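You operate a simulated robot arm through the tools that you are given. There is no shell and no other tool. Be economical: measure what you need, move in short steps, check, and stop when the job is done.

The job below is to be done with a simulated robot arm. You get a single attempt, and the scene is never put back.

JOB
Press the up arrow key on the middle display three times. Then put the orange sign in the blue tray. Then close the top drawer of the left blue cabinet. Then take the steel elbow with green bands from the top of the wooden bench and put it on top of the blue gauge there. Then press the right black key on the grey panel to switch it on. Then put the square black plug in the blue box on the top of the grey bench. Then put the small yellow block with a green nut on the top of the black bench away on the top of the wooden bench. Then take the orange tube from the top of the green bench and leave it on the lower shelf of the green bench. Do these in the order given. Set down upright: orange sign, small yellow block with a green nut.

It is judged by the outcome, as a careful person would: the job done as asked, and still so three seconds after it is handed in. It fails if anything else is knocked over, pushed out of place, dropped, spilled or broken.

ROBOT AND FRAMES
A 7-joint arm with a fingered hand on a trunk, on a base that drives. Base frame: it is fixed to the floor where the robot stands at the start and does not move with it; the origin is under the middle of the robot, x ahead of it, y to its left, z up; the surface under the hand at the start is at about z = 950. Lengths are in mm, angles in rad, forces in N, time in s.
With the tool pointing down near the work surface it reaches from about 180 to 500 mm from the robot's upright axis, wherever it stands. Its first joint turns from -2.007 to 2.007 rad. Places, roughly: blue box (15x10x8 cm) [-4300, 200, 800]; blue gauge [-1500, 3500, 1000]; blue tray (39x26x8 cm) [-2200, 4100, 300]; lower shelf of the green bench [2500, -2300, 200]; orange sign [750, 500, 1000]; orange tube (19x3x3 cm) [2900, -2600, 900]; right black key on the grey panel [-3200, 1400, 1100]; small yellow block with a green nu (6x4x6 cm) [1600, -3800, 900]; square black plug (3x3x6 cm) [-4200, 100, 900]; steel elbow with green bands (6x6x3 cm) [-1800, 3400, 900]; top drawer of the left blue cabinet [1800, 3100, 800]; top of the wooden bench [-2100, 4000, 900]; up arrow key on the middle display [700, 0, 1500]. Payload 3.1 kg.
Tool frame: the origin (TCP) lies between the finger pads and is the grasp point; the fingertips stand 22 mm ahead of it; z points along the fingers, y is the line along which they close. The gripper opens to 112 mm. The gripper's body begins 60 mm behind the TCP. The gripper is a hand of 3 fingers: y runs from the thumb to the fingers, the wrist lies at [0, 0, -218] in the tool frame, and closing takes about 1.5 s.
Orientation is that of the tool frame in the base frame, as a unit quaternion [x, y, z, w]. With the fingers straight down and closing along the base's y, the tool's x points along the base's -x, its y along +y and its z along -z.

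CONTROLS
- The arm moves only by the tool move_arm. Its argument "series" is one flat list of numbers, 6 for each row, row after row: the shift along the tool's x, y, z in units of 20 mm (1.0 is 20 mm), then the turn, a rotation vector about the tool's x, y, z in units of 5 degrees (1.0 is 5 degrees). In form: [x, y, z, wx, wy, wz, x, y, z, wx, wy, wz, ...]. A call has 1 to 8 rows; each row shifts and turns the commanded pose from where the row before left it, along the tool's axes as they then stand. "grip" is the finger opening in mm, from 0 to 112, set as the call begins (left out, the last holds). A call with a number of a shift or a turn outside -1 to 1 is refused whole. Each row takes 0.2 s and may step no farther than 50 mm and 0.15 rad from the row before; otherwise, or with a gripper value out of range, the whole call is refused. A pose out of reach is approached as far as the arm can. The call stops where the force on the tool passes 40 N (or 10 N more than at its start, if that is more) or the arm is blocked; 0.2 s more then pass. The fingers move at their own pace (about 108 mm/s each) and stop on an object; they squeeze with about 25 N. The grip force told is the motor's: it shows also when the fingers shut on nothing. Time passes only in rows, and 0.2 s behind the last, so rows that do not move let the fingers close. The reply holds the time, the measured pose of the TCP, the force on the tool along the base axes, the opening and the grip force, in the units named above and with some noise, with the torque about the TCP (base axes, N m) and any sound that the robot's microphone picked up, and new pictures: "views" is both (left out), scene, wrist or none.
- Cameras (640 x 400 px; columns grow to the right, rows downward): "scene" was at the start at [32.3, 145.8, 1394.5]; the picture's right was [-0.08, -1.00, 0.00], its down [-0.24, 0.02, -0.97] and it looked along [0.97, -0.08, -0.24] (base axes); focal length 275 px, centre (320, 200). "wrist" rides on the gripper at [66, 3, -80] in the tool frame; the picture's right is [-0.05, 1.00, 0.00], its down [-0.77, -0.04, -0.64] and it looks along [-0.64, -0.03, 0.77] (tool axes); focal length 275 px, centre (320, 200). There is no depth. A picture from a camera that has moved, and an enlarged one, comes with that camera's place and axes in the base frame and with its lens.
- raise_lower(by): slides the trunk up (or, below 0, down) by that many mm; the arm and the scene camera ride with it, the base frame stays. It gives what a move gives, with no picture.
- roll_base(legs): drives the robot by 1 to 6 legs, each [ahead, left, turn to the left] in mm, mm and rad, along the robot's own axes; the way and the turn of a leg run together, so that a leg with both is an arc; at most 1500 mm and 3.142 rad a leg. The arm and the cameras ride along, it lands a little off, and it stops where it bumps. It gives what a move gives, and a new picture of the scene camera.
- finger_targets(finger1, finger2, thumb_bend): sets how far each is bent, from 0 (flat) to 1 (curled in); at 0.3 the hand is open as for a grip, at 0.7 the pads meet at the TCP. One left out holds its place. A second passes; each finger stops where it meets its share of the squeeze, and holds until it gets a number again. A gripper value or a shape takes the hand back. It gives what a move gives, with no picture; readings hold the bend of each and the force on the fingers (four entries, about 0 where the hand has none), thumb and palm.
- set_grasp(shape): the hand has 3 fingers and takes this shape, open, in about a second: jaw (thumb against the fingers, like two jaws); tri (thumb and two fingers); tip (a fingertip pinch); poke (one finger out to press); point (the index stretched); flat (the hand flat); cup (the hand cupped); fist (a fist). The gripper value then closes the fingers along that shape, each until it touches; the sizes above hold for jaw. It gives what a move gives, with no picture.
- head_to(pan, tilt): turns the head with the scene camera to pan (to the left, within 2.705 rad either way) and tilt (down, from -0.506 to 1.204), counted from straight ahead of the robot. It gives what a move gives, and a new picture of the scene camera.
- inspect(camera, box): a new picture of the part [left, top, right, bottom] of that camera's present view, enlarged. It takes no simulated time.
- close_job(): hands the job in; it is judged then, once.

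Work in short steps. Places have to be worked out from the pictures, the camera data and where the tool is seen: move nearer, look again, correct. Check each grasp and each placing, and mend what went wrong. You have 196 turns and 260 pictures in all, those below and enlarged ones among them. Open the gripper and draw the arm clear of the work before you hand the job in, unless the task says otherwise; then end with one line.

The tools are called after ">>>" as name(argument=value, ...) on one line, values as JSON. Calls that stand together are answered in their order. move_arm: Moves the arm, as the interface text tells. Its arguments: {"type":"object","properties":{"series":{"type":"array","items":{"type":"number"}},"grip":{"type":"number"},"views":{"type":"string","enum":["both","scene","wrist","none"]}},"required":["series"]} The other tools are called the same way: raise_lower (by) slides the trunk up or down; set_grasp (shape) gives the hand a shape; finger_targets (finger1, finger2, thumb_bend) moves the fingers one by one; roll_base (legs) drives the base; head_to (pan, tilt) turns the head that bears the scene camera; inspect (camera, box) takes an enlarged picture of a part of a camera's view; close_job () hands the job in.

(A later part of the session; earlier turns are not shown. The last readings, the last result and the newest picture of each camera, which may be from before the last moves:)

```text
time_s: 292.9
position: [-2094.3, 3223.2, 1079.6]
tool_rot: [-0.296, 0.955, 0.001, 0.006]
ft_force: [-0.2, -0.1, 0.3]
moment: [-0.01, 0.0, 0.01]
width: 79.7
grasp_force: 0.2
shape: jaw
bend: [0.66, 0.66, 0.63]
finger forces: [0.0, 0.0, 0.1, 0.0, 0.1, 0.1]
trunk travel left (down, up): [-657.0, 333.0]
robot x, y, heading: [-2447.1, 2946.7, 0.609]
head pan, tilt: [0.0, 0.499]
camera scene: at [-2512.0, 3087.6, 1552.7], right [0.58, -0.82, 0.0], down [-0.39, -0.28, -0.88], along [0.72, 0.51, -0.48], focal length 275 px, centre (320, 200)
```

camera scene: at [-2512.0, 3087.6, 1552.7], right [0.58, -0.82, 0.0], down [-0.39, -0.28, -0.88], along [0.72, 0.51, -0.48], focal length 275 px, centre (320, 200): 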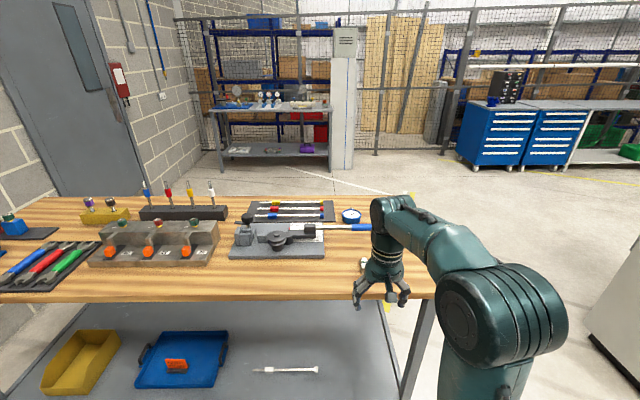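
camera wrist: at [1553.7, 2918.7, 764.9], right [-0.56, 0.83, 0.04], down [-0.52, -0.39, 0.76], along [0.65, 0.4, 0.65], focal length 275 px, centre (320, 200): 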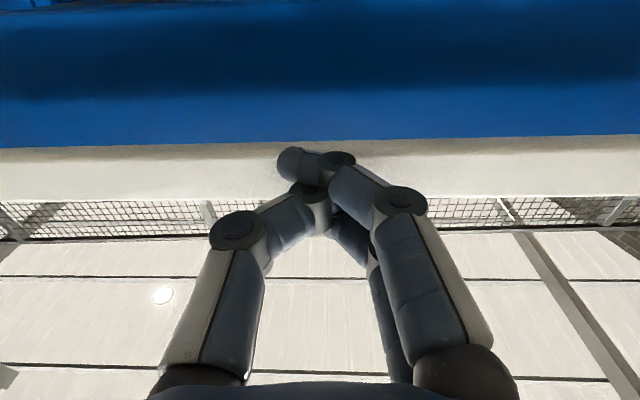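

Gauge at about (−1603, 3565) and elbow about 740 ahead. I move forward 300 so the wrist camera can look down at the elbow.

>>> roll_base(legs=[[290, 0, 0]])

>>> move_arm(series=[0, 0, 0, 0, 0, 0], views="wrist")

```text
time_s: 294.9
position: [-1854.1, 3390.4, 1079.1]
tool_rot: [-0.293, 0.956, 0.001, 0.005]
ft_force: [-0.5, -0.1, 0.1]
moment: [0.01, -0.02, 0.01]
width: 79.8
grasp_force: 0.0
shape: jaw
bend: [0.66, 0.66, 0.63]
finger forces: [0.1, 0.1, 0.0, 0.0, 0.1, 0.0]
trunk travel left (down, up): [-657.0, 333.0]
robot x, y, heading: [-2211.1, 3113.5, 0.614]
head pan, tilt: [0.0, 0.499]
camera scene: at [-2272.8, 3256.0, 1552.7], right [0.57, -0.82, 0.0], down [-0.39, -0.28, -0.88], along [0.72, 0.5, -0.48], focal length 275 px, centre (320, 200)
```

scene: 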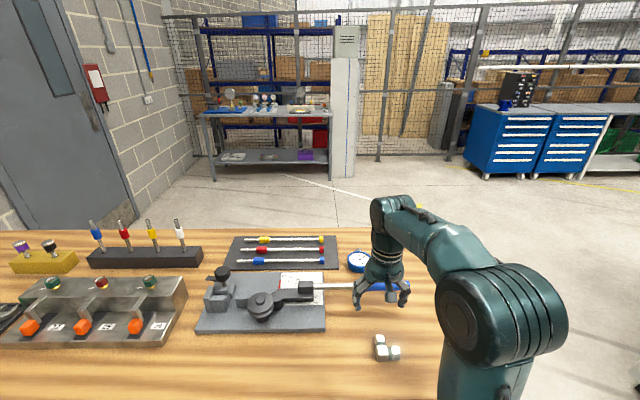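

```text
time_s: 295.3
position: [-1856.1, 3390.1, 1079.9]
tool_rot: [-0.295, 0.955, 0.001, 0.005]
ft_force: [-0.9, 0.8, 0.0]
moment: [-0.01, 0.0, 0.01]
width: 79.6
grasp_force: 0.0
shape: jaw
bend: [0.66, 0.66, 0.63]
finger forces: [0.1, 0.0, 0.0, 0.0, 0.0, 0.0]
trunk travel left (down, up): [-657.0, 333.0]
robot x, y, heading: [-2212.8, 3112.5, 0.614]
head pan, tilt: [0.0, 0.499]
camera wrist: at [-1912.5, 3355.8, 1158.3], right [-0.52, 0.85, 0.0], down [0.65, 0.4, 0.64], along [0.55, 0.34, -0.77], focal length 275 px, centre (320, 200)
```

wrist: 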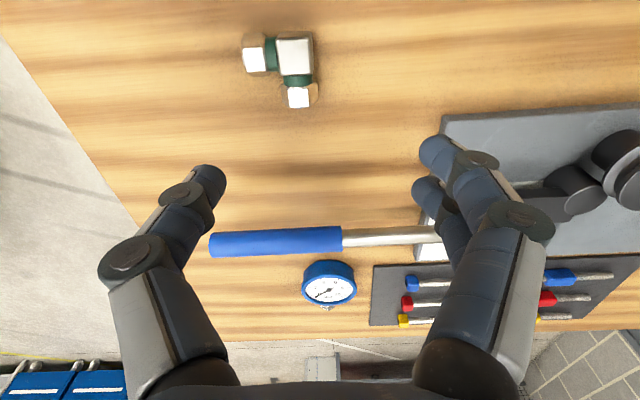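

The elbow lies flat, corner toward me, one leg to my right and one leg forward. I take a closer look at the gauge, whose shape matters for placing.

>>> inspect(camera="scene", box=[330, 235, 400, 285])

>>> inspect(camera="wrist", box=[200, 10, 380, 330])

```text
8.00 times, centred on (365, 260) of scene
camera zoom: at [-2273.6, 3255.5, 1552.7], right [0.57, -0.82, 0.0], down [-0.39, -0.28, -0.88], along [0.72, 0.5, -0.48], focal length 2201 px, centre (-40, -280)
```

zoom: 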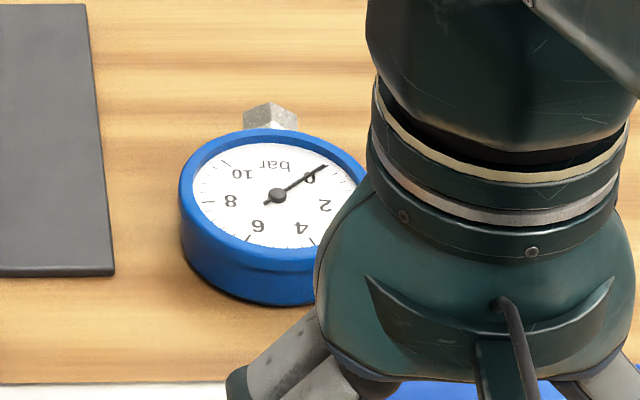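

```text
1.25 times, centred on (290, 170) of wrist
camera zoom: at [-1912.5, 3355.8, 1158.3], right [-0.52, 0.85, 0.0], down [0.65, 0.4, 0.64], along [0.55, 0.34, -0.77], focal length 344 px, centre (358, 238)
```

zoom: 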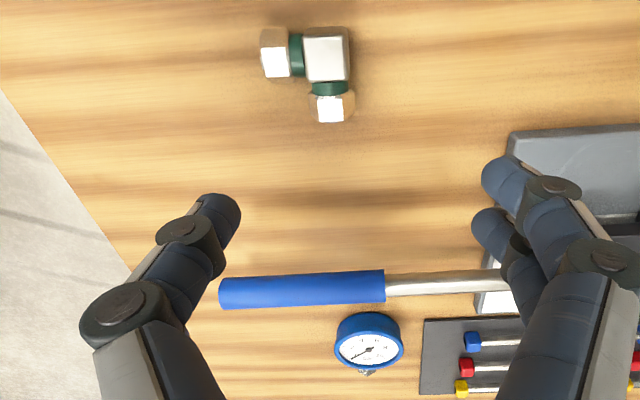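

The gauge lies flat, face up, about 77 mm across — a good seat for the elbow. I'll grip the elbow along its sideways leg (57 mm, end to corner). First I align over it with the jaw open, then lower.

>>> move_arm(series=[0.8, -0.85, 0, 0, 0, 0, 0, -0.8, 0, 0, 0, 0, 0, 0, 0, 0, 0, 0], grip=100, views="none")

>>> raise_lower(by=-110)

>>> move_arm(series=[0, 0, 0, 0, 0, 0], views="wrist")

```text
time_s: 296.1
position: [-1850.8, 3354.4, 1079.5]
tool_rot: [-0.293, 0.956, 0.001, 0.006]
ft_force: [0.6, 0.0, -0.3]
moment: [-0.03, -0.01, 0.0]
width: 99.5
grasp_force: 0.0
shape: jaw
bend: [0.49, 0.49, 0.45]
finger forces: [0.1, 0.0, 0.1, 0.0, 0.0, 0.1]
trunk travel left (down, up): [-657.0, 333.0]
robot x, y, heading: [-2211.9, 3111.2, 0.614]
head pan, tilt: [0.0, 0.499]
```

```text
time_s: 297.6
position: [-1848.9, 3352.7, 968.6]
tool_rot: [-0.294, 0.956, 0.001, 0.006]
ft_force: [-1.0, 0.2, -0.6]
moment: [0.0, 0.02, 0.02]
width: 99.8
grasp_force: 0.1
shape: jaw
bend: [0.49, 0.49, 0.45]
finger forces: [0.1, 0.0, 0.0, 0.0, 0.0, 0.1]
trunk travel left (down, up): [-547.0, 443.0]
robot x, y, heading: [-2213.9, 3112.2, 0.608]
head pan, tilt: [0.0, 0.499]
```

```text
time_s: 298.0
position: [-1850.5, 3353.7, 969.6]
tool_rot: [-0.294, 0.956, 0.001, 0.005]
ft_force: [0.6, -0.5, -0.6]
moment: [-0.01, -0.04, -0.03]
width: 100.1
grasp_force: 0.0
shape: jaw
bend: [0.49, 0.49, 0.45]
finger forces: [0.1, 0.0, 0.0, 0.1, 0.0, 0.1]
trunk travel left (down, up): [-547.0, 443.0]
robot x, y, heading: [-2208.2, 3110.1, 0.613]
head pan, tilt: [0.0, 0.499]
camera wrist: at [-1907.5, 3319.4, 1048.4], right [-0.52, 0.85, 0.0], down [0.65, 0.4, 0.64], along [0.55, 0.34, -0.77], focal length 275 px, centre (320, 200)
```

wrist: 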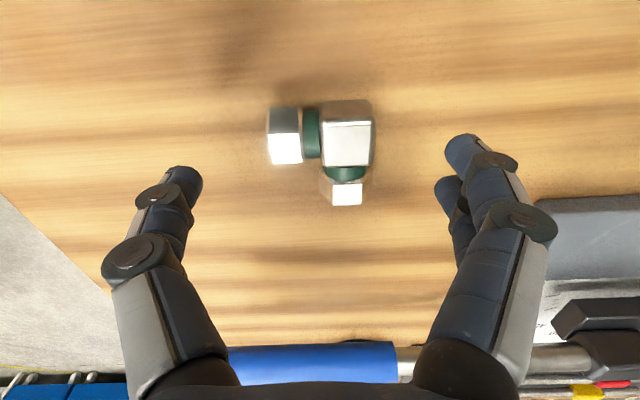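

Well centred. I descend 40 mm and close.

>>> move_arm(series=[0, 0, 1, 0, 0, 0, 0, 0, 0.8, 0, 0, 0, 0, 0, 0.25, 0, 0, 0, 0, 0, 0, 0, 0, 0], views="none")

>>> move_arm(series=[0, 0, 0, 0, 0, 0, 0, 0, 0, 0, 0, 0, 0, 0, 0, 0, 0, 0, 0, 0, 0, 0, 0, 0, 0, 0, 0, 0, 0, 0], grip=30, views="wrist")

```text
time_s: 299.0
position: [-1849.4, 3352.8, 927.1]
tool_rot: [-0.294, 0.956, 0.0, 0.006]
ft_force: [0.5, -0.6, 0.0]
moment: [0.04, -0.02, 0.0]
width: 100.0
grasp_force: 0.0
shape: jaw
bend: [0.49, 0.49, 0.45]
finger forces: [0.0, 0.0, 0.0, 0.0, 0.1, 0.0]
trunk travel left (down, up): [-547.0, 443.0]
robot x, y, heading: [-2209.8, 3113.7, 0.607]
head pan, tilt: [0.0, 0.499]
```

```text
time_s: 300.2
position: [-1849.7, 3353.3, 927.6]
tool_rot: [-0.295, 0.956, 0.0, 0.005]
ft_force: [0.0, 0.1, 0.1]
moment: [-0.03, 0.01, 0.02]
width: 47.8
grasp_force: 24.9
shape: jaw
bend: [0.73, 0.73, 0.7]
finger forces: [11.4, 11.3, 0.0, 0.0, 22.8, 0.1]
trunk travel left (down, up): [-547.0, 443.0]
robot x, y, heading: [-2207.1, 3111.4, 0.613]
head pan, tilt: [0.0, 0.499]
camera wrist: at [-1907.0, 3319.4, 1007.0], right [-0.52, 0.85, 0.0], down [0.65, 0.4, 0.64], along [0.55, 0.34, -0.77], focal length 275 px, centre (320, 200)
```

wrist: 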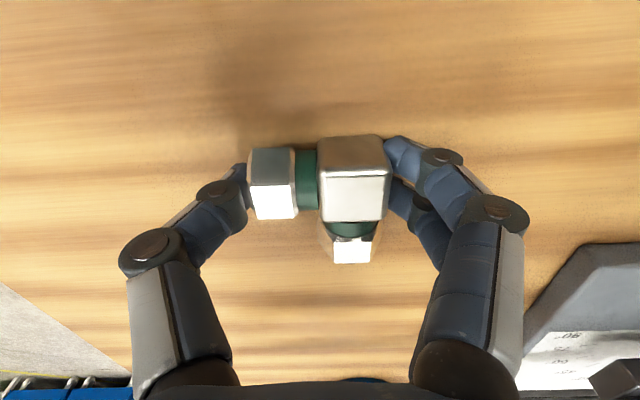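

Grasped. I lift and, while here, test how far forward the arm can reach with the tool down at this height.

>>> raise_lower(by=200)

>>> move_arm(series=[-1, 0, 0, 0, 0, 0, -1, 0, 0, 0, 0, 0, -1, 0, 0, 0, 0, 0, -1, 0, 0, 0, 0, 0, -1, 0, 0, 0, 0, 0], views="wrist")

```text
time_s: 302.3
position: [-1849.5, 3352.7, 1127.7]
tool_rot: [-0.294, 0.956, 0.0, 0.004]
ft_force: [-1.0, 1.1, -2.6]
moment: [-0.01, 0.0, -0.03]
width: 47.8
grasp_force: 25.1
shape: jaw
bend: [0.73, 0.73, 0.7]
finger forces: [11.4, 11.3, 0.0, 0.0, 22.6, 0.0]
trunk travel left (down, up): [-747.0, 243.0]
robot x, y, heading: [-2209.3, 3110.0, 0.615]
head pan, tilt: [0.0, 0.499]
```

```text
time_s: 303.5
position: [-1766.4, 3411.5, 1127.4]
tool_rot: [-0.294, 0.956, 0.0, 0.004]
ft_force: [0.1, 0.5, -1.3]
moment: [0.0, 0.01, -0.01]
width: 47.7
grasp_force: 24.9
shape: jaw
bend: [0.73, 0.73, 0.7]
finger forces: [11.5, 11.4, 0.0, 0.1, 22.7, 0.1]
trunk travel left (down, up): [-747.0, 243.0]
robot x, y, heading: [-2209.0, 3111.7, 0.611]
head pan, tilt: [0.0, 0.499]
camera wrist: at [-1824.1, 3376.7, 1206.7], right [-0.52, 0.85, 0.0], down [0.65, 0.4, 0.64], along [0.55, 0.33, -0.77], focal length 275 px, centre (320, 200)
```

wrist: 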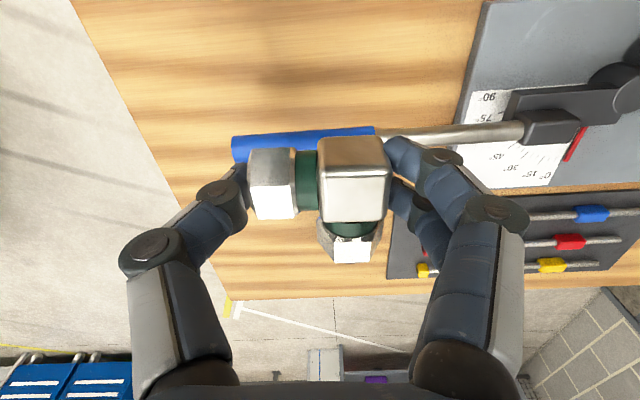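

It reaches 535 without complaint. I probe further forward to find the limit.

>>> move_arm(series=[-1, 0, 0, 0, 0, 0, -1, 0, 0, 0, 0, 0, -1, 0, 0, 0, 0, 0, -1, 0, 0, 0, 0, 0, -1, 0, 0, 0, 0, 0, -1, 0, 0, 0, 0, 0, -1, 0, 0, 0, 0, 0, -1, 0, 0, 0, 0, 0], views="wrist")

```text
time_s: 305.3
position: [-1681.1, 3465.7, 1123.9]
tool_rot: [-0.295, 0.956, 0.0, 0.004]
ft_force: [0.1, -0.3, -1.6]
moment: [-0.02, 0.01, -0.04]
width: 47.7
grasp_force: 25.5
shape: jaw
bend: [0.73, 0.73, 0.7]
finger forces: [11.4, 11.4, 0.0, 0.1, 22.7, 0.1]
out of reach, approached as far as the arm can: row 6, 7, 8
trunk travel left (down, up): [-747.0, 243.0]
robot x, y, heading: [-2206.2, 3111.7, 0.609]
head pan, tilt: [0.0, 0.499]
camera wrist: at [-1737.8, 3431.1, 1203.2], right [-0.52, 0.85, 0.0], down [0.65, 0.4, 0.64], along [0.55, 0.34, -0.77], focal length 275 px, centre (320, 200)
```

wrist: 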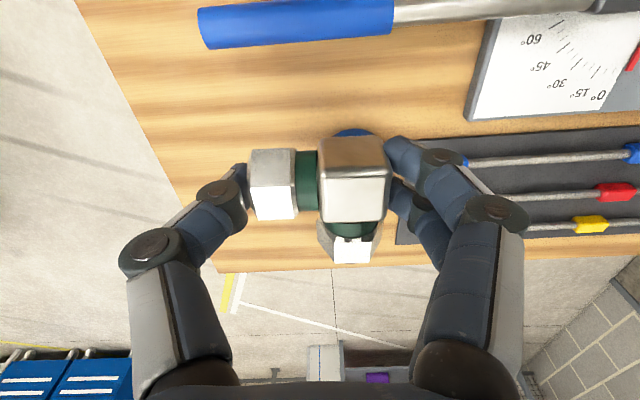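

Limit is about 633 mm; the gauge is 753 from here, so I'll place from the bench end (about 580). I retract and drive round.

>>> move_arm(series=[1, 0, 0, 0, 0, 0, 1, 0, 0, 0, 0, 0, 1, 0, 0, 0, 0, 0, 1, 0, 0, 0, 0, 0, 1, 0, 0, 0, 0, 0, 1, 0, 0, 0, 0, 0, 1, 0, 0, 0, 0, 0, 1, 0, 0, 0, 0, 0], views="none")

>>> roll_base(legs=[[-400, 0, 0], [0, -680, 0], [0, 0, 1.57], [0, -1150, 0]])

```text
time_s: 307.1
position: [-1816.9, 3376.8, 1122.9]
tool_rot: [-0.294, 0.956, 0.0, 0.006]
ft_force: [0.3, -0.6, -1.9]
moment: [0.01, 0.0, -0.01]
width: 47.7
grasp_force: 25.0
shape: jaw
bend: [0.73, 0.73, 0.7]
finger forces: [11.3, 11.4, 0.0, 0.0, 22.5, 0.1]
trunk travel left (down, up): [-747.0, 243.0]
robot x, y, heading: [-2210.6, 3113.4, 0.615]
head pan, tilt: [0.0, 0.499]
```

```text
time_s: 322.4
position: [-1459.0, 3394.2, 1122.2]
tool_rot: [0.886, -0.464, -0.004, -0.004]
ft_force: [0.8, -0.2, -1.6]
moment: [-0.05, -0.04, 0.01]
width: 47.9
grasp_force: 24.8
shape: jaw
bend: [0.73, 0.73, 0.7]
finger forces: [11.4, 11.4, 0.1, 0.1, 22.6, 0.0]
trunk travel left (down, up): [-747.0, 243.0]
robot x, y, heading: [-1187.1, 3002.1, 2.193]
head pan, tilt: [0.0, 0.499]
camera scene: at [-1334.3, 2937.6, 1642.7], right [0.81, 0.58, 0.0], down [0.28, -0.39, -0.88], along [-0.51, 0.71, -0.48], focal length 275 px, centre (320, 200)
```

scene: 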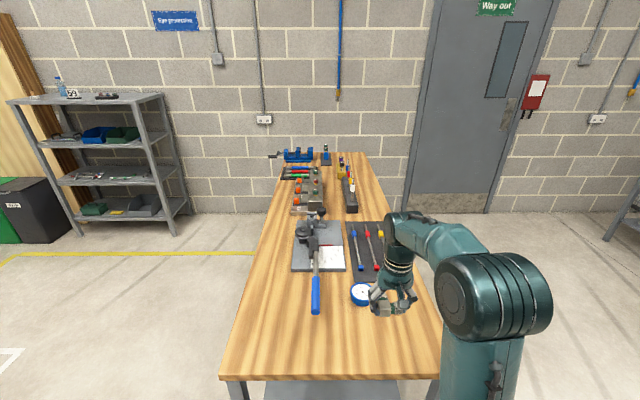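

Gauge is 685 ahead and 24 left. I drive 100 forward and extend toward it, staying high, to refine with the wrist camera.

>>> roll_base(legs=[[100, 0, 0]])

>>> move_arm(series=[-1, 0.6, 0, 0, 0, 0, -1, 0.6, 0, 0, 0, 0, -1, 0, 0, 0, 0, 0, 0, 0, 0, 0, 0, 0], views="both")

```text
time_s: 323.5
position: [-1516.8, 3474.3, 1122.3]
tool_rot: [0.886, -0.464, -0.004, -0.003]
ft_force: [-0.6, 0.6, -0.8]
moment: [-0.01, -0.02, 0.0]
width: 47.5
grasp_force: 25.3
shape: jaw
bend: [0.73, 0.73, 0.7]
finger forces: [11.4, 11.3, 0.0, 0.1, 22.7, 0.0]
trunk travel left (down, up): [-747.0, 243.0]
robot x, y, heading: [-1249.2, 3082.5, 2.196]
head pan, tilt: [0.0, 0.499]
camera scene: at [-1392.7, 3018.8, 1642.7], right [0.81, 0.58, 0.0], down [0.28, -0.39, -0.88], along [-0.51, 0.71, -0.48], focal length 275 px, centre (320, 200)
```

scene: 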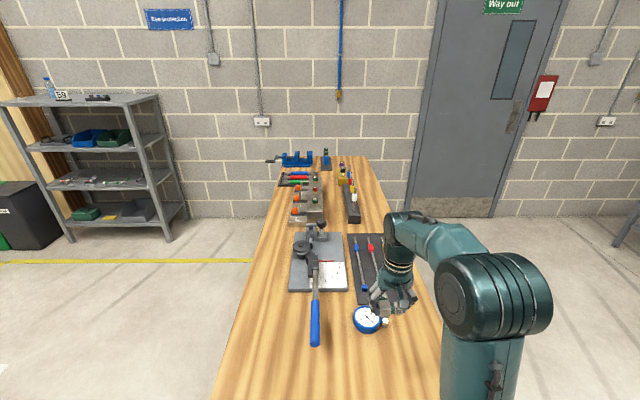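

```text
time_s: 324.5
position: [-1571.1, 3509.3, 1123.3]
tool_rot: [0.886, -0.464, -0.004, -0.003]
ft_force: [0.0, -0.8, -0.9]
moment: [-0.01, 0.0, 0.03]
width: 47.7
grasp_force: 25.2
shape: jaw
bend: [0.73, 0.73, 0.7]
finger forces: [11.4, 11.3, 0.1, 0.0, 22.7, 0.0]
trunk travel left (down, up): [-747.0, 243.0]
robot x, y, heading: [-1247.0, 3081.0, 2.191]
head pan, tilt: [0.0, 0.499]
camera scene: at [-1392.1, 3017.7, 1642.7], right [0.81, 0.58, 0.0], down [0.28, -0.39, -0.88], along [-0.51, 0.71, -0.48], focal length 275 px, centre (320, 200)
camera wrist: at [-1535.9, 3452.7, 1201.7], right [-0.85, -0.53, 0.0], down [-0.41, 0.65, 0.64], along [-0.34, 0.55, -0.77], focal length 275 px, centre (320, 200)
```

scene: 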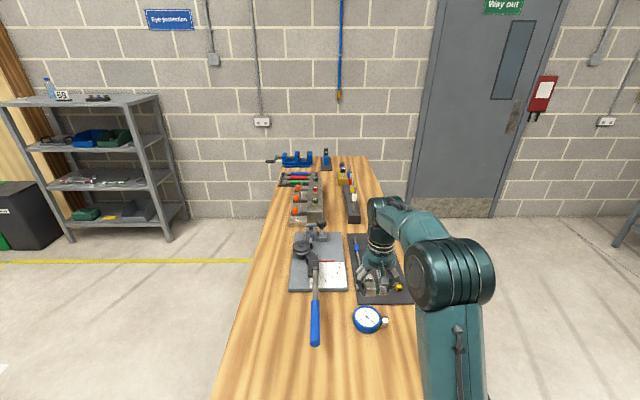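
wrist: 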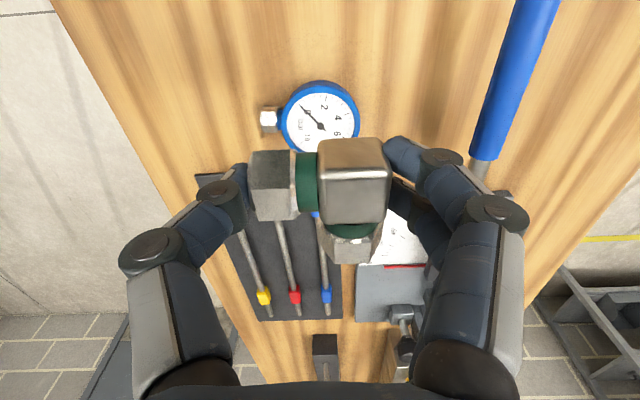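

Wrist and scene agree: the gauge is about 53 mm ahead. I centre the elbow's mass over it and lower 140 mm with the trunk.

>>> move_arm(series=[-1, -0.35, 0, 0, 0, 0, -1, 0, 0, 0, 0, 0, -0.2, 0, 0, 0, 0, 0, 0, 0, 0, 0, 0, 0], views="none")

>>> raise_lower(by=-140)

>>> move_arm(series=[0, 0, 0, 0, 0, 0], views="both")

```text
time_s: 325.5
position: [-1590.3, 3549.8, 1121.6]
tool_rot: [0.885, -0.465, -0.004, -0.003]
ft_force: [0.2, 0.8, -1.1]
moment: [-0.02, 0.04, 0.04]
width: 47.6
grasp_force: 25.0
shape: jaw
bend: [0.73, 0.73, 0.7]
finger forces: [11.4, 11.3, 0.1, 0.0, 22.6, 0.0]
trunk travel left (down, up): [-747.0, 243.0]
robot x, y, heading: [-1246.6, 3080.3, 2.192]
head pan, tilt: [0.0, 0.499]
```

```text
time_s: 327.2
position: [-1589.3, 3550.1, 981.1]
tool_rot: [0.885, -0.465, -0.004, -0.004]
ft_force: [0.3, -0.7, -0.8]
moment: [-0.02, 0.0, 0.0]
width: 47.6
grasp_force: 25.0
shape: jaw
bend: [0.73, 0.73, 0.7]
finger forces: [11.4, 11.3, 0.0, 0.0, 22.7, 0.0]
trunk travel left (down, up): [-607.0, 383.0]
robot x, y, heading: [-1247.5, 3081.1, 2.194]
head pan, tilt: [0.0, 0.499]
```

```text
time_s: 327.6
position: [-1589.7, 3550.7, 982.1]
tool_rot: [0.886, -0.464, -0.004, -0.003]
ft_force: [0.0, -0.4, -1.0]
moment: [-0.03, -0.01, 0.02]
width: 47.9
grasp_force: 24.9
shape: jaw
bend: [0.73, 0.73, 0.7]
finger forces: [11.3, 11.4, 0.0, 0.0, 22.7, 0.0]
trunk travel left (down, up): [-607.0, 383.0]
robot x, y, heading: [-1249.1, 3083.2, 2.187]
head pan, tilt: [0.0, 0.499]
camera scene: at [-1392.3, 3018.1, 1502.7], right [0.81, 0.58, 0.0], down [0.28, -0.39, -0.88], along [-0.51, 0.71, -0.48], focal length 275 px, centre (320, 200)
camera wrist: at [-1554.6, 3493.9, 1061.2], right [-0.85, -0.53, 0.0], down [-0.41, 0.65, 0.64], along [-0.34, 0.55, -0.77], focal length 275 px, centre (320, 200)
```

scene: 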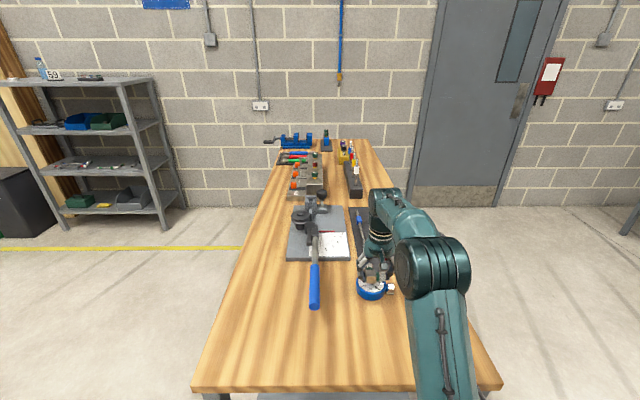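
wrist: 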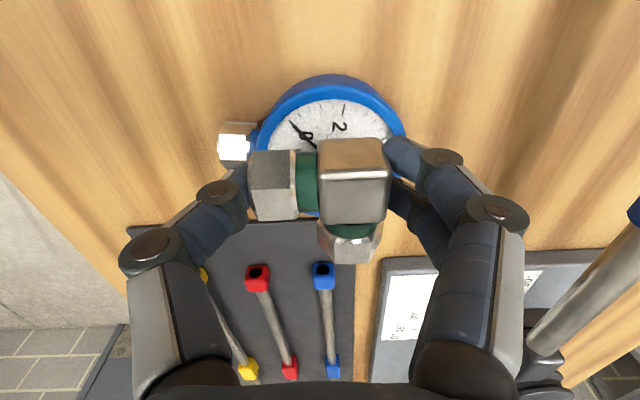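

The gauge centre is right under the elbow's centroid. I lower gently to contact.

>>> move_arm(series=[0, 0, 0.4, 0, 0, 0, 0, 0, 0.3, 0, 0, 0, 0, 0, 0, 0, 0, 0], views="none")

>>> move_arm(series=[0, 0, 0.1, 0, 0, 0, 0, 0, 0.1, 0, 0, 0, 0, 0, 0, 0, 0, 0], views="none")

```text
time_s: 328.4
position: [-1590.3, 3551.7, 967.6]
tool_rot: [0.886, -0.464, -0.004, -0.002]
ft_force: [0.3, 0.0, -1.0]
moment: [-0.02, 0.02, 0.01]
width: 47.7
grasp_force: 24.6
shape: jaw
bend: [0.73, 0.73, 0.7]
finger forces: [11.4, 11.3, 0.1, 0.0, 22.8, 0.0]
trunk travel left (down, up): [-607.0, 383.0]
robot x, y, heading: [-1249.1, 3081.8, 2.189]
head pan, tilt: [0.0, 0.499]
```

```text
time_s: 329.2
position: [-1590.1, 3551.5, 963.8]
tool_rot: [0.885, -0.465, -0.004, -0.003]
ft_force: [0.4, 0.1, -1.4]
moment: [0.0, -0.04, -0.02]
width: 47.9
grasp_force: 24.8
shape: jaw
bend: [0.73, 0.73, 0.7]
finger forces: [11.5, 11.3, 0.0, 0.0, 22.7, 0.0]
trunk travel left (down, up): [-607.0, 383.0]
robot x, y, heading: [-1249.1, 3085.1, 2.193]
head pan, tilt: [0.0, 0.499]
```

No contact yet; I continue in 2 mm steps.

>>> move_arm(series=[0, 0, 0.1, 0, 0, 0, 0, 0, 0.1, 0, 0, 0, 0, 0, 0, 0, 0, 0], views="none")

>>> move_arm(series=[0, 0, 0.1, 0, 0, 0, 0, 0, 0, 0, 0, 0], views="none")

>>> inspect(camera="scene", box=[330, 230, 430, 310])

```text
time_s: 330.0
position: [-1589.5, 3550.5, 960.0]
tool_rot: [0.886, -0.464, -0.004, -0.003]
ft_force: [-0.3, 0.6, -0.4]
moment: [-0.03, 0.0, 0.05]
width: 47.6
grasp_force: 25.3
shape: jaw
bend: [0.73, 0.73, 0.7]
finger forces: [11.4, 11.3, 0.1, 0.1, 22.8, 0.0]
trunk travel left (down, up): [-607.0, 383.0]
robot x, y, heading: [-1247.7, 3081.4, 2.193]
head pan, tilt: [0.0, 0.499]
```

```text
time_s: 330.6
position: [-1589.5, 3549.6, 959.2]
tool_rot: [0.886, -0.464, -0.005, -0.003]
ft_force: [-1.1, 0.7, 4.4]
moment: [0.02, 0.03, 0.01]
width: 47.5
grasp_force: 25.1
shape: jaw
bend: [0.73, 0.73, 0.7]
finger forces: [11.7, 11.8, 0.1, 0.0, 23.8, 0.1]
trunk travel left (down, up): [-607.0, 383.0]
robot x, y, heading: [-1246.7, 3081.4, 2.191]
head pan, tilt: [0.0, 0.499]
```

```text
5.00 times, centred on (380, 270) of scene
camera zoom: at [-1391.9, 3017.7, 1502.8], right [0.81, 0.58, 0.0], down [0.28, -0.39, -0.88], along [-0.51, 0.71, -0.48], focal length 1376 px, centre (20, -150)
```

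zoom: 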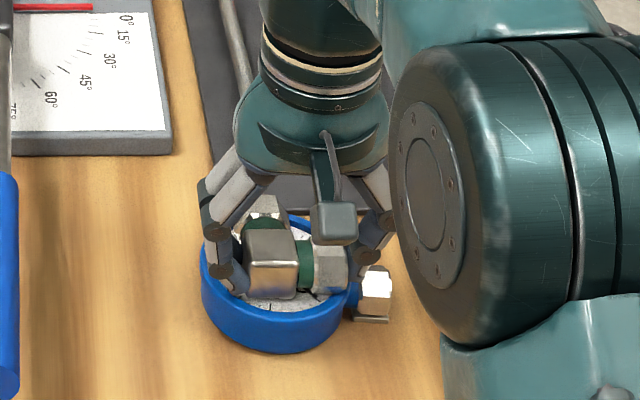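

Contact at 4.4 N with the elbow centred on the dial. I release.

>>> move_arm(series=[0, 0, 0, 0, 0, 0, 0, 0, 0, 0, 0, 0, 0, 0, 0, 0, 0, 0, 0, 0, 0, 0, 0, 0], grip=90, views="wrist")

```text
time_s: 331.6
position: [-1590.0, 3550.1, 957.4]
tool_rot: [0.886, -0.464, -0.004, -0.002]
ft_force: [-0.3, 0.7, 0.6]
moment: [-0.01, 0.05, -0.02]
width: 89.7
grasp_force: 0.1
shape: jaw
bend: [0.59, 0.59, 0.55]
finger forces: [0.0, 0.0, 0.0, 0.0, 0.0, 0.0]
trunk travel left (down, up): [-607.0, 383.0]
robot x, y, heading: [-1250.3, 3081.1, 2.194]
head pan, tilt: [0.0, 0.499]
camera wrist: at [-1554.2, 3494.0, 1037.7], right [-0.85, -0.53, 0.0], down [-0.41, 0.65, 0.64], along [-0.34, 0.55, -0.77], focal length 275 px, centre (320, 200)
```

wrist: 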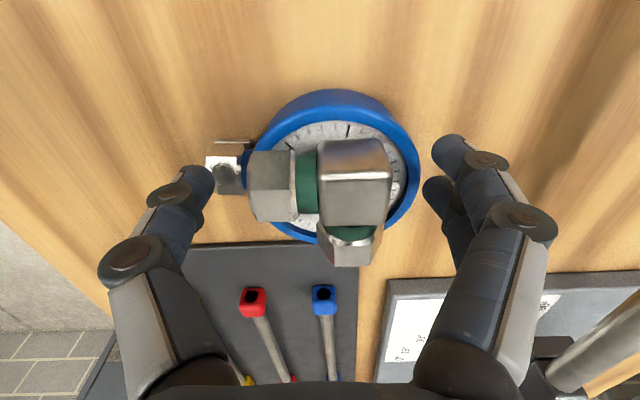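

The elbow rests on the gauge. I lift straight up and recheck.

>>> move_arm(series=[0, 0, -0.5, 0, 0, 0, 0, 0, -1, 0, 0, 0, 0, 0, -1, 0, 0, 0, 0, 0, -1, 0, 0, 0, 0, 0, -1, 0, 0, 0, 0, 0, -1, 0, 0, 0], views="wrist")

```text
time_s: 333.0
position: [-1590.2, 3548.3, 1068.0]
tool_rot: [0.886, -0.464, -0.005, -0.002]
ft_force: [0.0, 0.7, 0.3]
moment: [0.04, 0.01, 0.0]
width: 89.7
grasp_force: 0.0
shape: jaw
bend: [0.59, 0.59, 0.55]
finger forces: [0.0, 0.0, 0.0, 0.0, 0.0, 0.0]
trunk travel left (down, up): [-607.0, 383.0]
robot x, y, heading: [-1249.8, 3080.1, 2.195]
head pan, tilt: [0.0, 0.499]
camera wrist: at [-1554.5, 3492.1, 1147.4], right [-0.85, -0.53, 0.0], down [-0.41, 0.65, 0.64], along [-0.34, 0.55, -0.77], focal length 275 px, centre (320, 200)
```

wrist: 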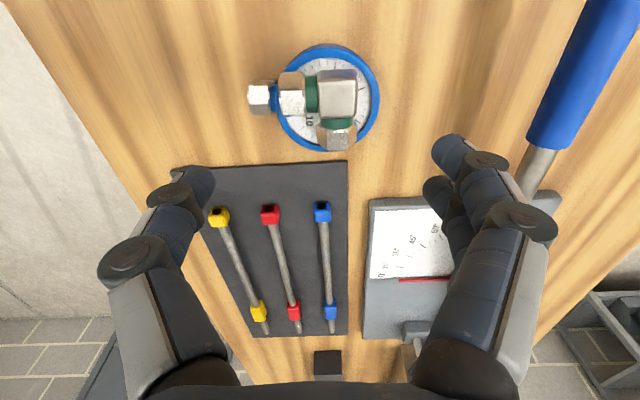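

Elbow placed. Next is the grey panel: I retract, back off, turn to face it, and approach.

>>> move_arm(series=[1, 0, 0, 0, 0, 0, 1, 0, 0, 0, 0, 0, 1, 0, 0, 0, 0, 0, 1, 0, 0, 0, 0, 0, 1, 0, 0, 0, 0, 0, 1, 0, 0, 0, 0, 0], views="none")

>>> roll_base(legs=[[-250, 0, 0], [0, 0, 1.565], [1300, 0, 0]])

```text
time_s: 334.4
position: [-1522.0, 3448.2, 1066.7]
tool_rot: [0.886, -0.464, -0.005, -0.003]
ft_force: [0.3, -0.2, 0.2]
moment: [0.01, -0.01, -0.01]
width: 89.6
grasp_force: 0.0
shape: jaw
bend: [0.59, 0.59, 0.55]
finger forces: [0.0, 0.0, 0.0, 0.0, 0.0, 0.0]
trunk travel left (down, up): [-607.0, 383.0]
robot x, y, heading: [-1248.9, 3080.4, 2.19]
head pan, tilt: [0.0, 0.499]
```

```text
time_s: 346.1
position: [-2561.5, 1888.0, 1066.5]
tool_rot: [0.959, 0.282, -0.006, 0.001]
ft_force: [0.2, -0.5, -0.1]
moment: [-0.03, 0.02, 0.04]
width: 89.8
grasp_force: 0.1
shape: jaw
bend: [0.59, 0.59, 0.55]
finger forces: [0.0, 0.0, 0.0, 0.0, 0.0, 0.1]
trunk travel left (down, up): [-607.0, 383.0]
robot x, y, heading: [-2181.8, 2149.8, -2.553]
head pan, tilt: [0.0, 0.499]
camera scene: at [-2125.5, 2003.8, 1502.7], right [-0.55, 0.83, 0.0], down [0.4, 0.26, -0.88], along [-0.73, -0.49, -0.48], focal length 275 px, centre (320, 200)
```

scene: 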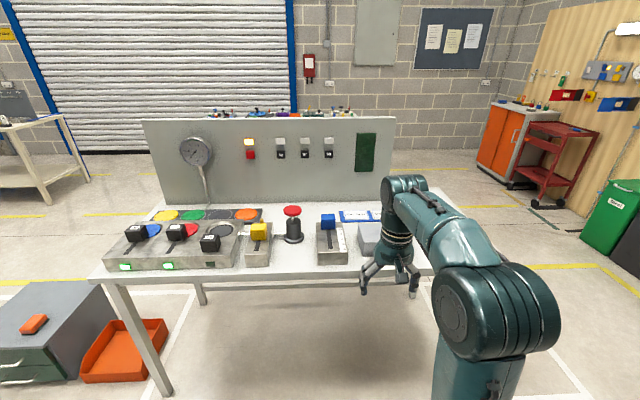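

>>> inspect(camera="scene", box=[230, 115, 400, 215])

```text
3.76 times, centred on (315, 165) of scene
camera zoom: at [-2125.5, 2003.8, 1502.7], right [-0.55, 0.83, 0.0], down [0.4, 0.26, -0.88], along [-0.73, -0.49, -0.48], focal length 1036 px, centre (339, 332)
```

zoom: 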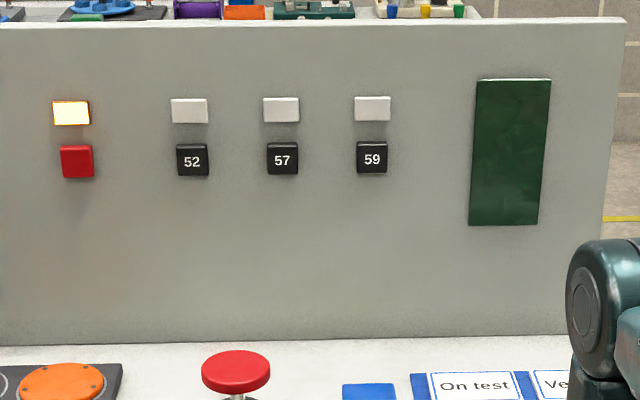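

Right black key is "59", with its white lamp above. I align the base and switch to poke with the hand level.

>>> set_grasp(shape="poke")

>>> move_arm(series=[0, 0, 0, 0, -1, 0, 0, 0, 0, 0, -1, 0, 0, 0, 0, 0, -1, 0, 0, 0, 0, 0, -1, 0, 0, 0, 0, 0, -1, 0, 0, 0, 0, 0, -1, 0, 0, 0, 0, 0, -1, 0, 0, 0, 0, 0, -1, 0], views="none")

>>> move_arm(series=[0, 0, 0, 0, -1, 0, 0, 0, 0, 0, -1, 0, 0, 0, 0, 0, -1, 0, 0, 0, 0, 0, -1, 0, 0, 0, 0, 0, -1, 0, 0, 0, 0, 0, -1, 0, 0, 0, 0, 0, -1, 0, 0, 0, 0, 0, -1, 0], views="none")

>>> move_arm(series=[0, 0, 0, 0, -1, 0, 0, 0, 0, 0, -1, 0], views="none")

>>> raise_lower(by=100)

>>> roll_base(legs=[[0, 110, 0.02], [200, 0, 0]])

```text
time_s: 347.0
position: [-2560.8, 1889.1, 1066.8]
tool_rot: [0.96, 0.281, -0.006, 0.001]
ft_force: [0.2, 0.5, 0.0]
moment: [0.01, -0.02, 0.02]
width: 0.0
grasp_force: 0.1
shape: poke
bend: [1.0, 1.0, 0.46]
finger forces: [0.1, 0.1, 0.1, 0.1, 0.2, 0.0]
trunk travel left (down, up): [-607.0, 383.0]
robot x, y, heading: [-2183.7, 2146.7, -2.553]
head pan, tilt: [0.0, 0.499]
```

```text
time_s: 348.8
position: [-2561.2, 1889.0, 1066.7]
tool_rot: [0.9, 0.264, -0.334, 0.097]
ft_force: [-0.5, 0.3, 0.5]
moment: [0.02, 0.05, 0.0]
width: 0.0
grasp_force: 0.0
shape: poke
bend: [1.0, 1.0, 0.46]
finger forces: [0.0, 0.0, 0.0, 0.0, 0.0, 0.0]
trunk travel left (down, up): [-607.0, 383.0]
robot x, y, heading: [-2177.6, 2148.0, -2.553]
head pan, tilt: [0.0, 0.499]
```

```text
time_s: 350.6
position: [-2561.0, 1888.7, 1067.0]
tool_rot: [0.732, 0.216, -0.621, 0.181]
ft_force: [-0.5, 0.5, 0.8]
moment: [-0.03, 0.01, -0.02]
width: 0.1
grasp_force: 0.1
shape: poke
bend: [1.0, 1.0, 0.46]
finger forces: [0.1, 0.0, 0.0, 0.1, 0.1, 0.0]
trunk travel left (down, up): [-607.0, 383.0]
robot x, y, heading: [-2185.5, 2148.3, -2.555]
head pan, tilt: [0.0, 0.499]
```

```text
time_s: 351.2
position: [-2561.2, 1887.7, 1065.5]
tool_rot: [-0.674, -0.2, 0.683, -0.2]
ft_force: [0.0, -0.6, -0.5]
moment: [0.01, 0.0, 0.04]
width: 0.0
grasp_force: 0.1
shape: poke
bend: [1.0, 1.0, 0.46]
finger forces: [0.0, 0.0, 0.1, 0.0, 0.0, 0.0]
trunk travel left (down, up): [-607.0, 383.0]
robot x, y, heading: [-2182.0, 2148.8, -2.559]
head pan, tilt: [0.0, 0.499]
```

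```text
time_s: 352.5
position: [-2560.9, 1888.4, 1165.7]
tool_rot: [-0.675, -0.199, 0.682, -0.199]
ft_force: [-0.7, 0.8, -0.7]
moment: [0.03, 0.02, 0.0]
width: 0.0
grasp_force: 0.1
shape: poke
bend: [1.0, 1.0, 0.46]
finger forces: [0.1, 0.1, 0.0, 0.2, 0.0, 0.1]
trunk travel left (down, up): [-707.0, 283.0]
robot x, y, heading: [-2183.8, 2148.8, -2.558]
head pan, tilt: [0.0, 0.499]
```

```text
time_s: 354.9
position: [-2660.1, 1673.6, 1166.8]
tool_rot: [-0.673, -0.207, 0.679, -0.207]
ft_force: [-0.3, 0.3, -0.5]
moment: [0.01, 0.02, 0.04]
width: 0.0
grasp_force: 0.0
shape: poke
bend: [1.0, 1.0, 0.46]
finger forces: [0.0, 0.0, 0.1, 0.0, 0.0, 0.0]
trunk travel left (down, up): [-707.0, 283.0]
robot x, y, heading: [-2288.3, 1945.2, -2.536]
head pan, tilt: [0.0, 0.499]
camera scene: at [-2227.4, 1799.6, 1602.7], right [-0.57, 0.82, 0.0], down [0.39, 0.27, -0.88], along [-0.72, -0.5, -0.48], focal length 275 px, centre (320, 200)
```

scene: 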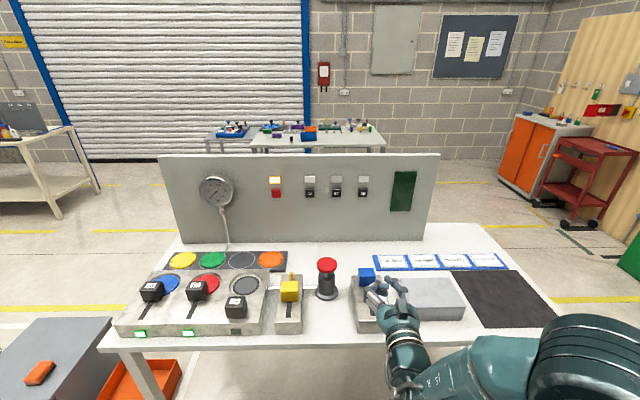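

Enlarge for a precise fix.

>>> inspect(camera="scene", box=[250, 160, 430, 250])

```text
3.56 times, centred on (340, 205) of scene
camera zoom: at [-2227.4, 1799.6, 1602.7], right [-0.57, 0.82, 0.0], down [0.39, 0.27, -0.88], along [-0.72, -0.5, -0.48], focal length 978 px, centre (249, 182)
```

zoom: 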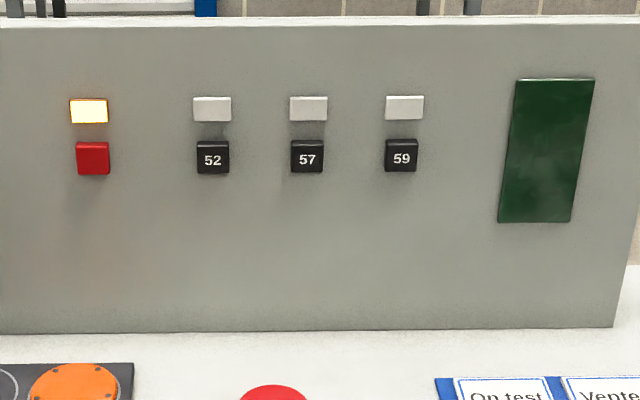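

Key 59 is at about (−3175, 1359, 1078), roughly 1063 ahead. I advance 200 and look again.

>>> roll_base(legs=[[200, -30, 0]])

>>> move_arm(series=[0, 0, 0, 0, 0, 0], views="wrist")

>>> inspect(camera="scene", box=[280, 160, 460, 270])

```text
time_s: 356.5
position: [-2841.7, 1586.4, 1165.4]
tool_rot: [-0.674, -0.206, 0.679, -0.206]
ft_force: [-0.3, 0.4, 0.7]
moment: [-0.01, 0.03, -0.03]
width: 0.1
grasp_force: 0.0
shape: poke
bend: [1.0, 1.0, 0.46]
finger forces: [0.0, 0.0, 0.0, 0.0, 0.0, 0.0]
trunk travel left (down, up): [-707.0, 283.0]
robot x, y, heading: [-2467.4, 1852.7, -2.533]
head pan, tilt: [0.0, 0.499]
camera scene: at [-2408.1, 1710.4, 1602.7], right [-0.57, 0.82, 0.0], down [0.39, 0.27, -0.88], along [-0.72, -0.5, -0.48], focal length 275 px, centre (320, 200)
```

scene: 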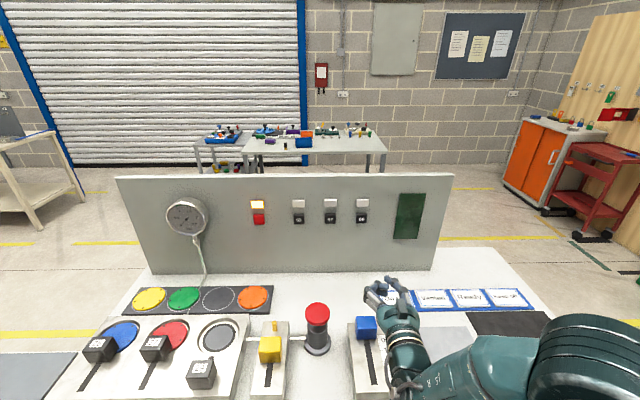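

```text
time_s: 356.9
position: [-2841.2, 1586.0, 1167.3]
tool_rot: [-0.673, -0.206, 0.68, -0.206]
ft_force: [0.0, -0.6, 0.4]
moment: [0.01, -0.02, 0.0]
width: 0.0
grasp_force: 0.1
shape: poke
bend: [1.0, 1.0, 0.46]
finger forces: [0.0, 0.0, 0.0, 0.0, 0.0, 0.0]
trunk travel left (down, up): [-707.0, 283.0]
robot x, y, heading: [-2465.7, 1851.1, -2.533]
head pan, tilt: [0.0, 0.499]
camera wrist: at [-2772.7, 1628.7, 1098.7], right [0.56, -0.83, 0.04], down [0.52, 0.39, 0.76], along [-0.65, -0.4, 0.64], focal length 275 px, centre (320, 200)
```

wrist: 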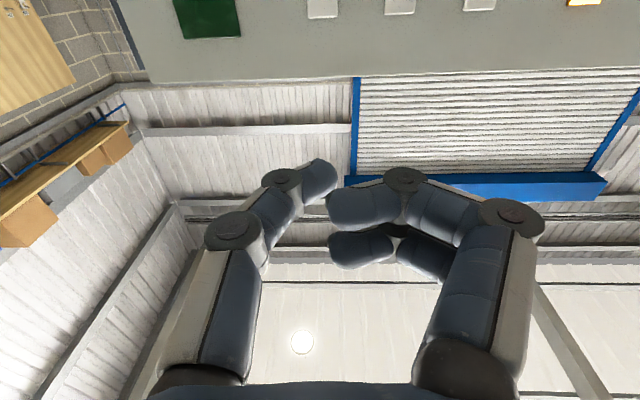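

```text
3.56 times, centred on (370, 215) of scene
camera zoom: at [-2407.0, 1711.0, 1602.7], right [-0.57, 0.82, 0.0], down [0.39, 0.27, -0.88], along [-0.72, -0.5, -0.48], focal length 978 px, centre (142, 147)
```

zoom: 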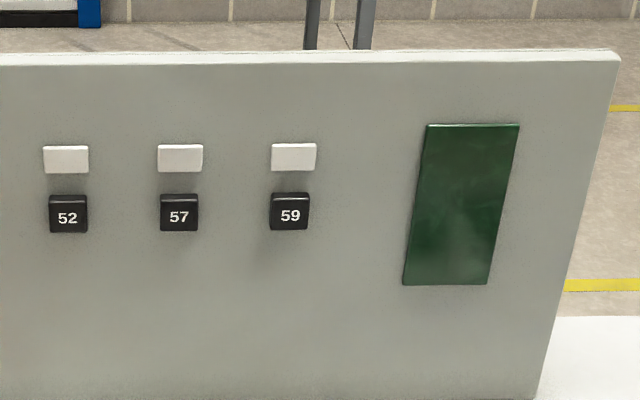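

Key at about (−3166, 1361, 1082), 855 ahead and laterally aligned. I advance 60, lower 84, and extend to just short of it.

>>> roll_base(legs=[[60, 0, 0]])

>>> raise_lower(by=-84)

>>> move_arm(series=[0, 0, 1, 0, 0, 0, 0, 0, 1, 0, 0, 0, 0, 0, 1, 0, 0, 0, 0, 0, 1, 0, 0, 0, 0, 0, 1, 0, 0, 0, 0, 0, 1, 0, 0, 0, 0, 0, 1, 0, 0, 0, 0, 0, 1, 0, 0, 0], views="both")

```text
time_s: 357.9
position: [-2891.5, 1551.2, 1165.7]
tool_rot: [-0.673, -0.206, 0.679, -0.206]
ft_force: [-0.2, -0.2, -0.2]
moment: [-0.02, -0.02, 0.01]
width: 0.0
grasp_force: 0.1
shape: poke
bend: [1.0, 1.0, 0.46]
finger forces: [0.0, 0.1, 0.0, 0.1, 0.0, 0.0]
trunk travel left (down, up): [-707.0, 283.0]
robot x, y, heading: [-2520.6, 1823.5, -2.53]
head pan, tilt: [0.0, 0.499]
camera scene: at [-2457.8, 1675.7, 1602.7], right [-0.57, 0.82, 0.0], down [0.39, 0.27, -0.88], along [-0.72, -0.5, -0.48], focal length 275 px, centre (320, 200)
```

scene: 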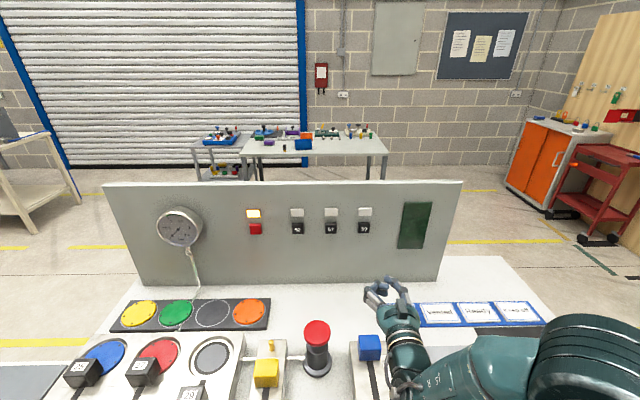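

```text
time_s: 359.1
position: [-2888.7, 1553.2, 1081.7]
tool_rot: [-0.673, -0.206, 0.68, -0.206]
ft_force: [-0.1, 0.0, -0.4]
moment: [0.02, 0.0, 0.03]
width: 0.0
grasp_force: 0.0
shape: poke
bend: [1.0, 1.0, 0.46]
finger forces: [0.1, 0.0, 0.0, 0.0, 0.0, 0.0]
trunk travel left (down, up): [-623.0, 367.0]
robot x, y, heading: [-2517.7, 1822.3, -2.533]
head pan, tilt: [0.0, 0.499]
```

```text
time_s: 360.9
position: [-3021.2, 1462.4, 1085.3]
tool_rot: [-0.672, -0.206, 0.681, -0.207]
ft_force: [0.0, 0.2, 0.1]
moment: [-0.01, -0.03, 0.0]
width: 0.1
grasp_force: 0.1
shape: poke
bend: [1.0, 1.0, 0.46]
finger forces: [0.0, 0.0, 0.1, 0.0, 0.0, 0.1]
trunk travel left (down, up): [-623.0, 367.0]
robot x, y, heading: [-2514.7, 1822.7, -2.535]
head pan, tilt: [0.0, 0.499]
camera scene: at [-2456.6, 1676.4, 1518.7], right [-0.57, 0.82, 0.0], down [0.39, 0.27, -0.88], along [-0.72, -0.5, -0.48], focal length 275 px, centre (320, 200)
camera wrist: at [-2955.0, 1505.3, 1016.8], right [0.56, -0.83, 0.04], down [0.51, 0.39, 0.76], along [-0.65, -0.4, 0.64], focal length 275 px, centre (320, 200)
```

scene: 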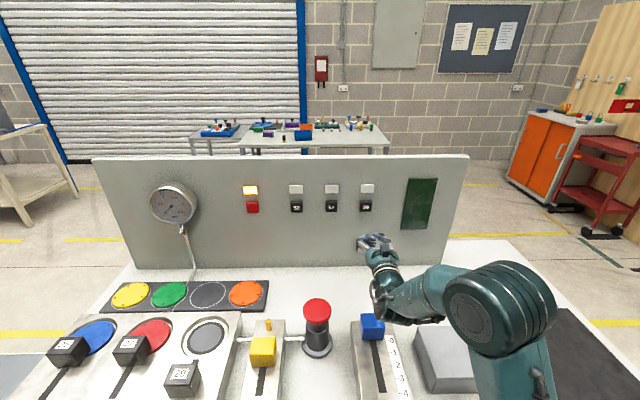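
wrist: 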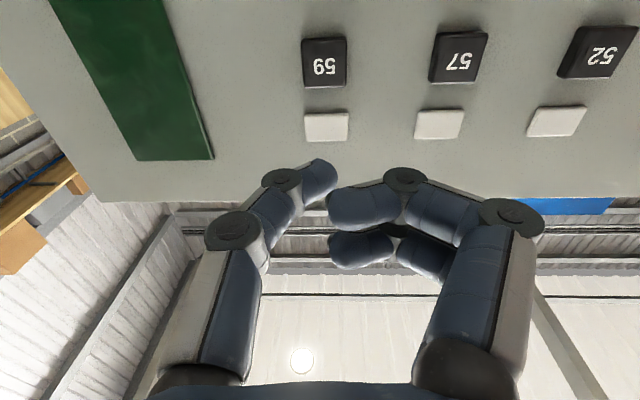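

Key 59 nearly on the axis (6 mm low, 4 mm lateral). I advance 110 mm with that correction.

>>> move_arm(series=[0.3, 0.2, 1, 0, 0, 0, 0, 0, 1, 0, 0, 0, 0, 0, 1, 0, 0, 0, 0, 0, 1, 0, 0, 0, 0, 0, 1, 0, 0, 0, 0, 0, 0.5, 0, 0, 0], views="wrist")

```text
time_s: 362.3
position: [-3112.3, 1398.5, 1078.9]
tool_rot: [-0.673, -0.206, 0.68, -0.206]
ft_force: [-1.1, -0.5, -0.9]
moment: [0.01, -0.02, -0.02]
width: 0.0
grasp_force: 0.0
shape: poke
bend: [1.0, 1.0, 0.46]
finger forces: [0.0, 0.0, 0.0, 0.0, 0.0, 0.1]
trunk travel left (down, up): [-623.0, 367.0]
robot x, y, heading: [-2518.6, 1823.3, -2.532]
head pan, tilt: [0.0, 0.499]
camera wrist: at [-3044.5, 1441.4, 1012.0], right [0.56, -0.83, 0.04], down [0.51, 0.39, 0.76], along [-0.65, -0.4, 0.64], focal length 275 px, centre (320, 200)
```

wrist: 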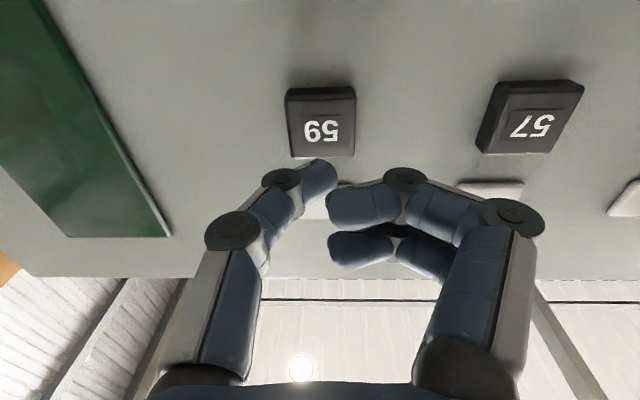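

On axis; about 40 mm to go. I advance 32 mm, then small steps.

>>> move_arm(series=[0, 0, 0.8, 0, 0, 0, 0, 0, 0.8, 0, 0, 0, 0, 0, 0, 0, 0, 0], views="wrist")

```text
time_s: 363.1
position: [-3137.7, 1380.2, 1079.0]
tool_rot: [-0.673, -0.207, 0.679, -0.208]
ft_force: [0.7, -0.4, 1.1]
moment: [-0.04, -0.01, -0.01]
width: 0.0
grasp_force: 0.2
shape: poke
bend: [1.0, 1.0, 0.46]
finger forces: [0.0, 0.1, 0.0, 0.0, 0.0, 0.0]
trunk travel left (down, up): [-623.0, 367.0]
robot x, y, heading: [-2515.2, 1816.5, -2.536]
head pan, tilt: [0.0, 0.499]
camera wrist: at [-3070.2, 1423.0, 1011.7], right [0.56, -0.83, 0.04], down [0.52, 0.39, 0.76], along [-0.65, -0.4, 0.64], focal length 275 px, centre (320, 200)
```

wrist: 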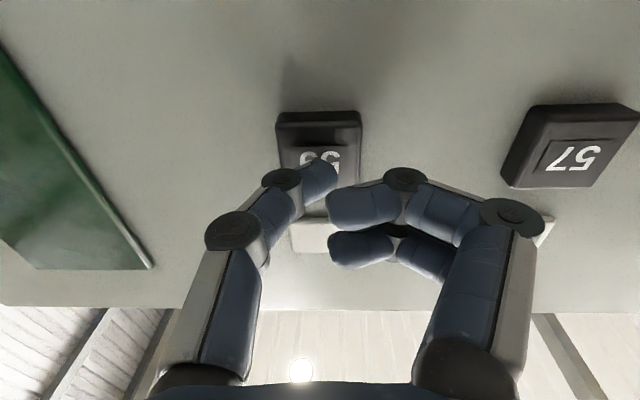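

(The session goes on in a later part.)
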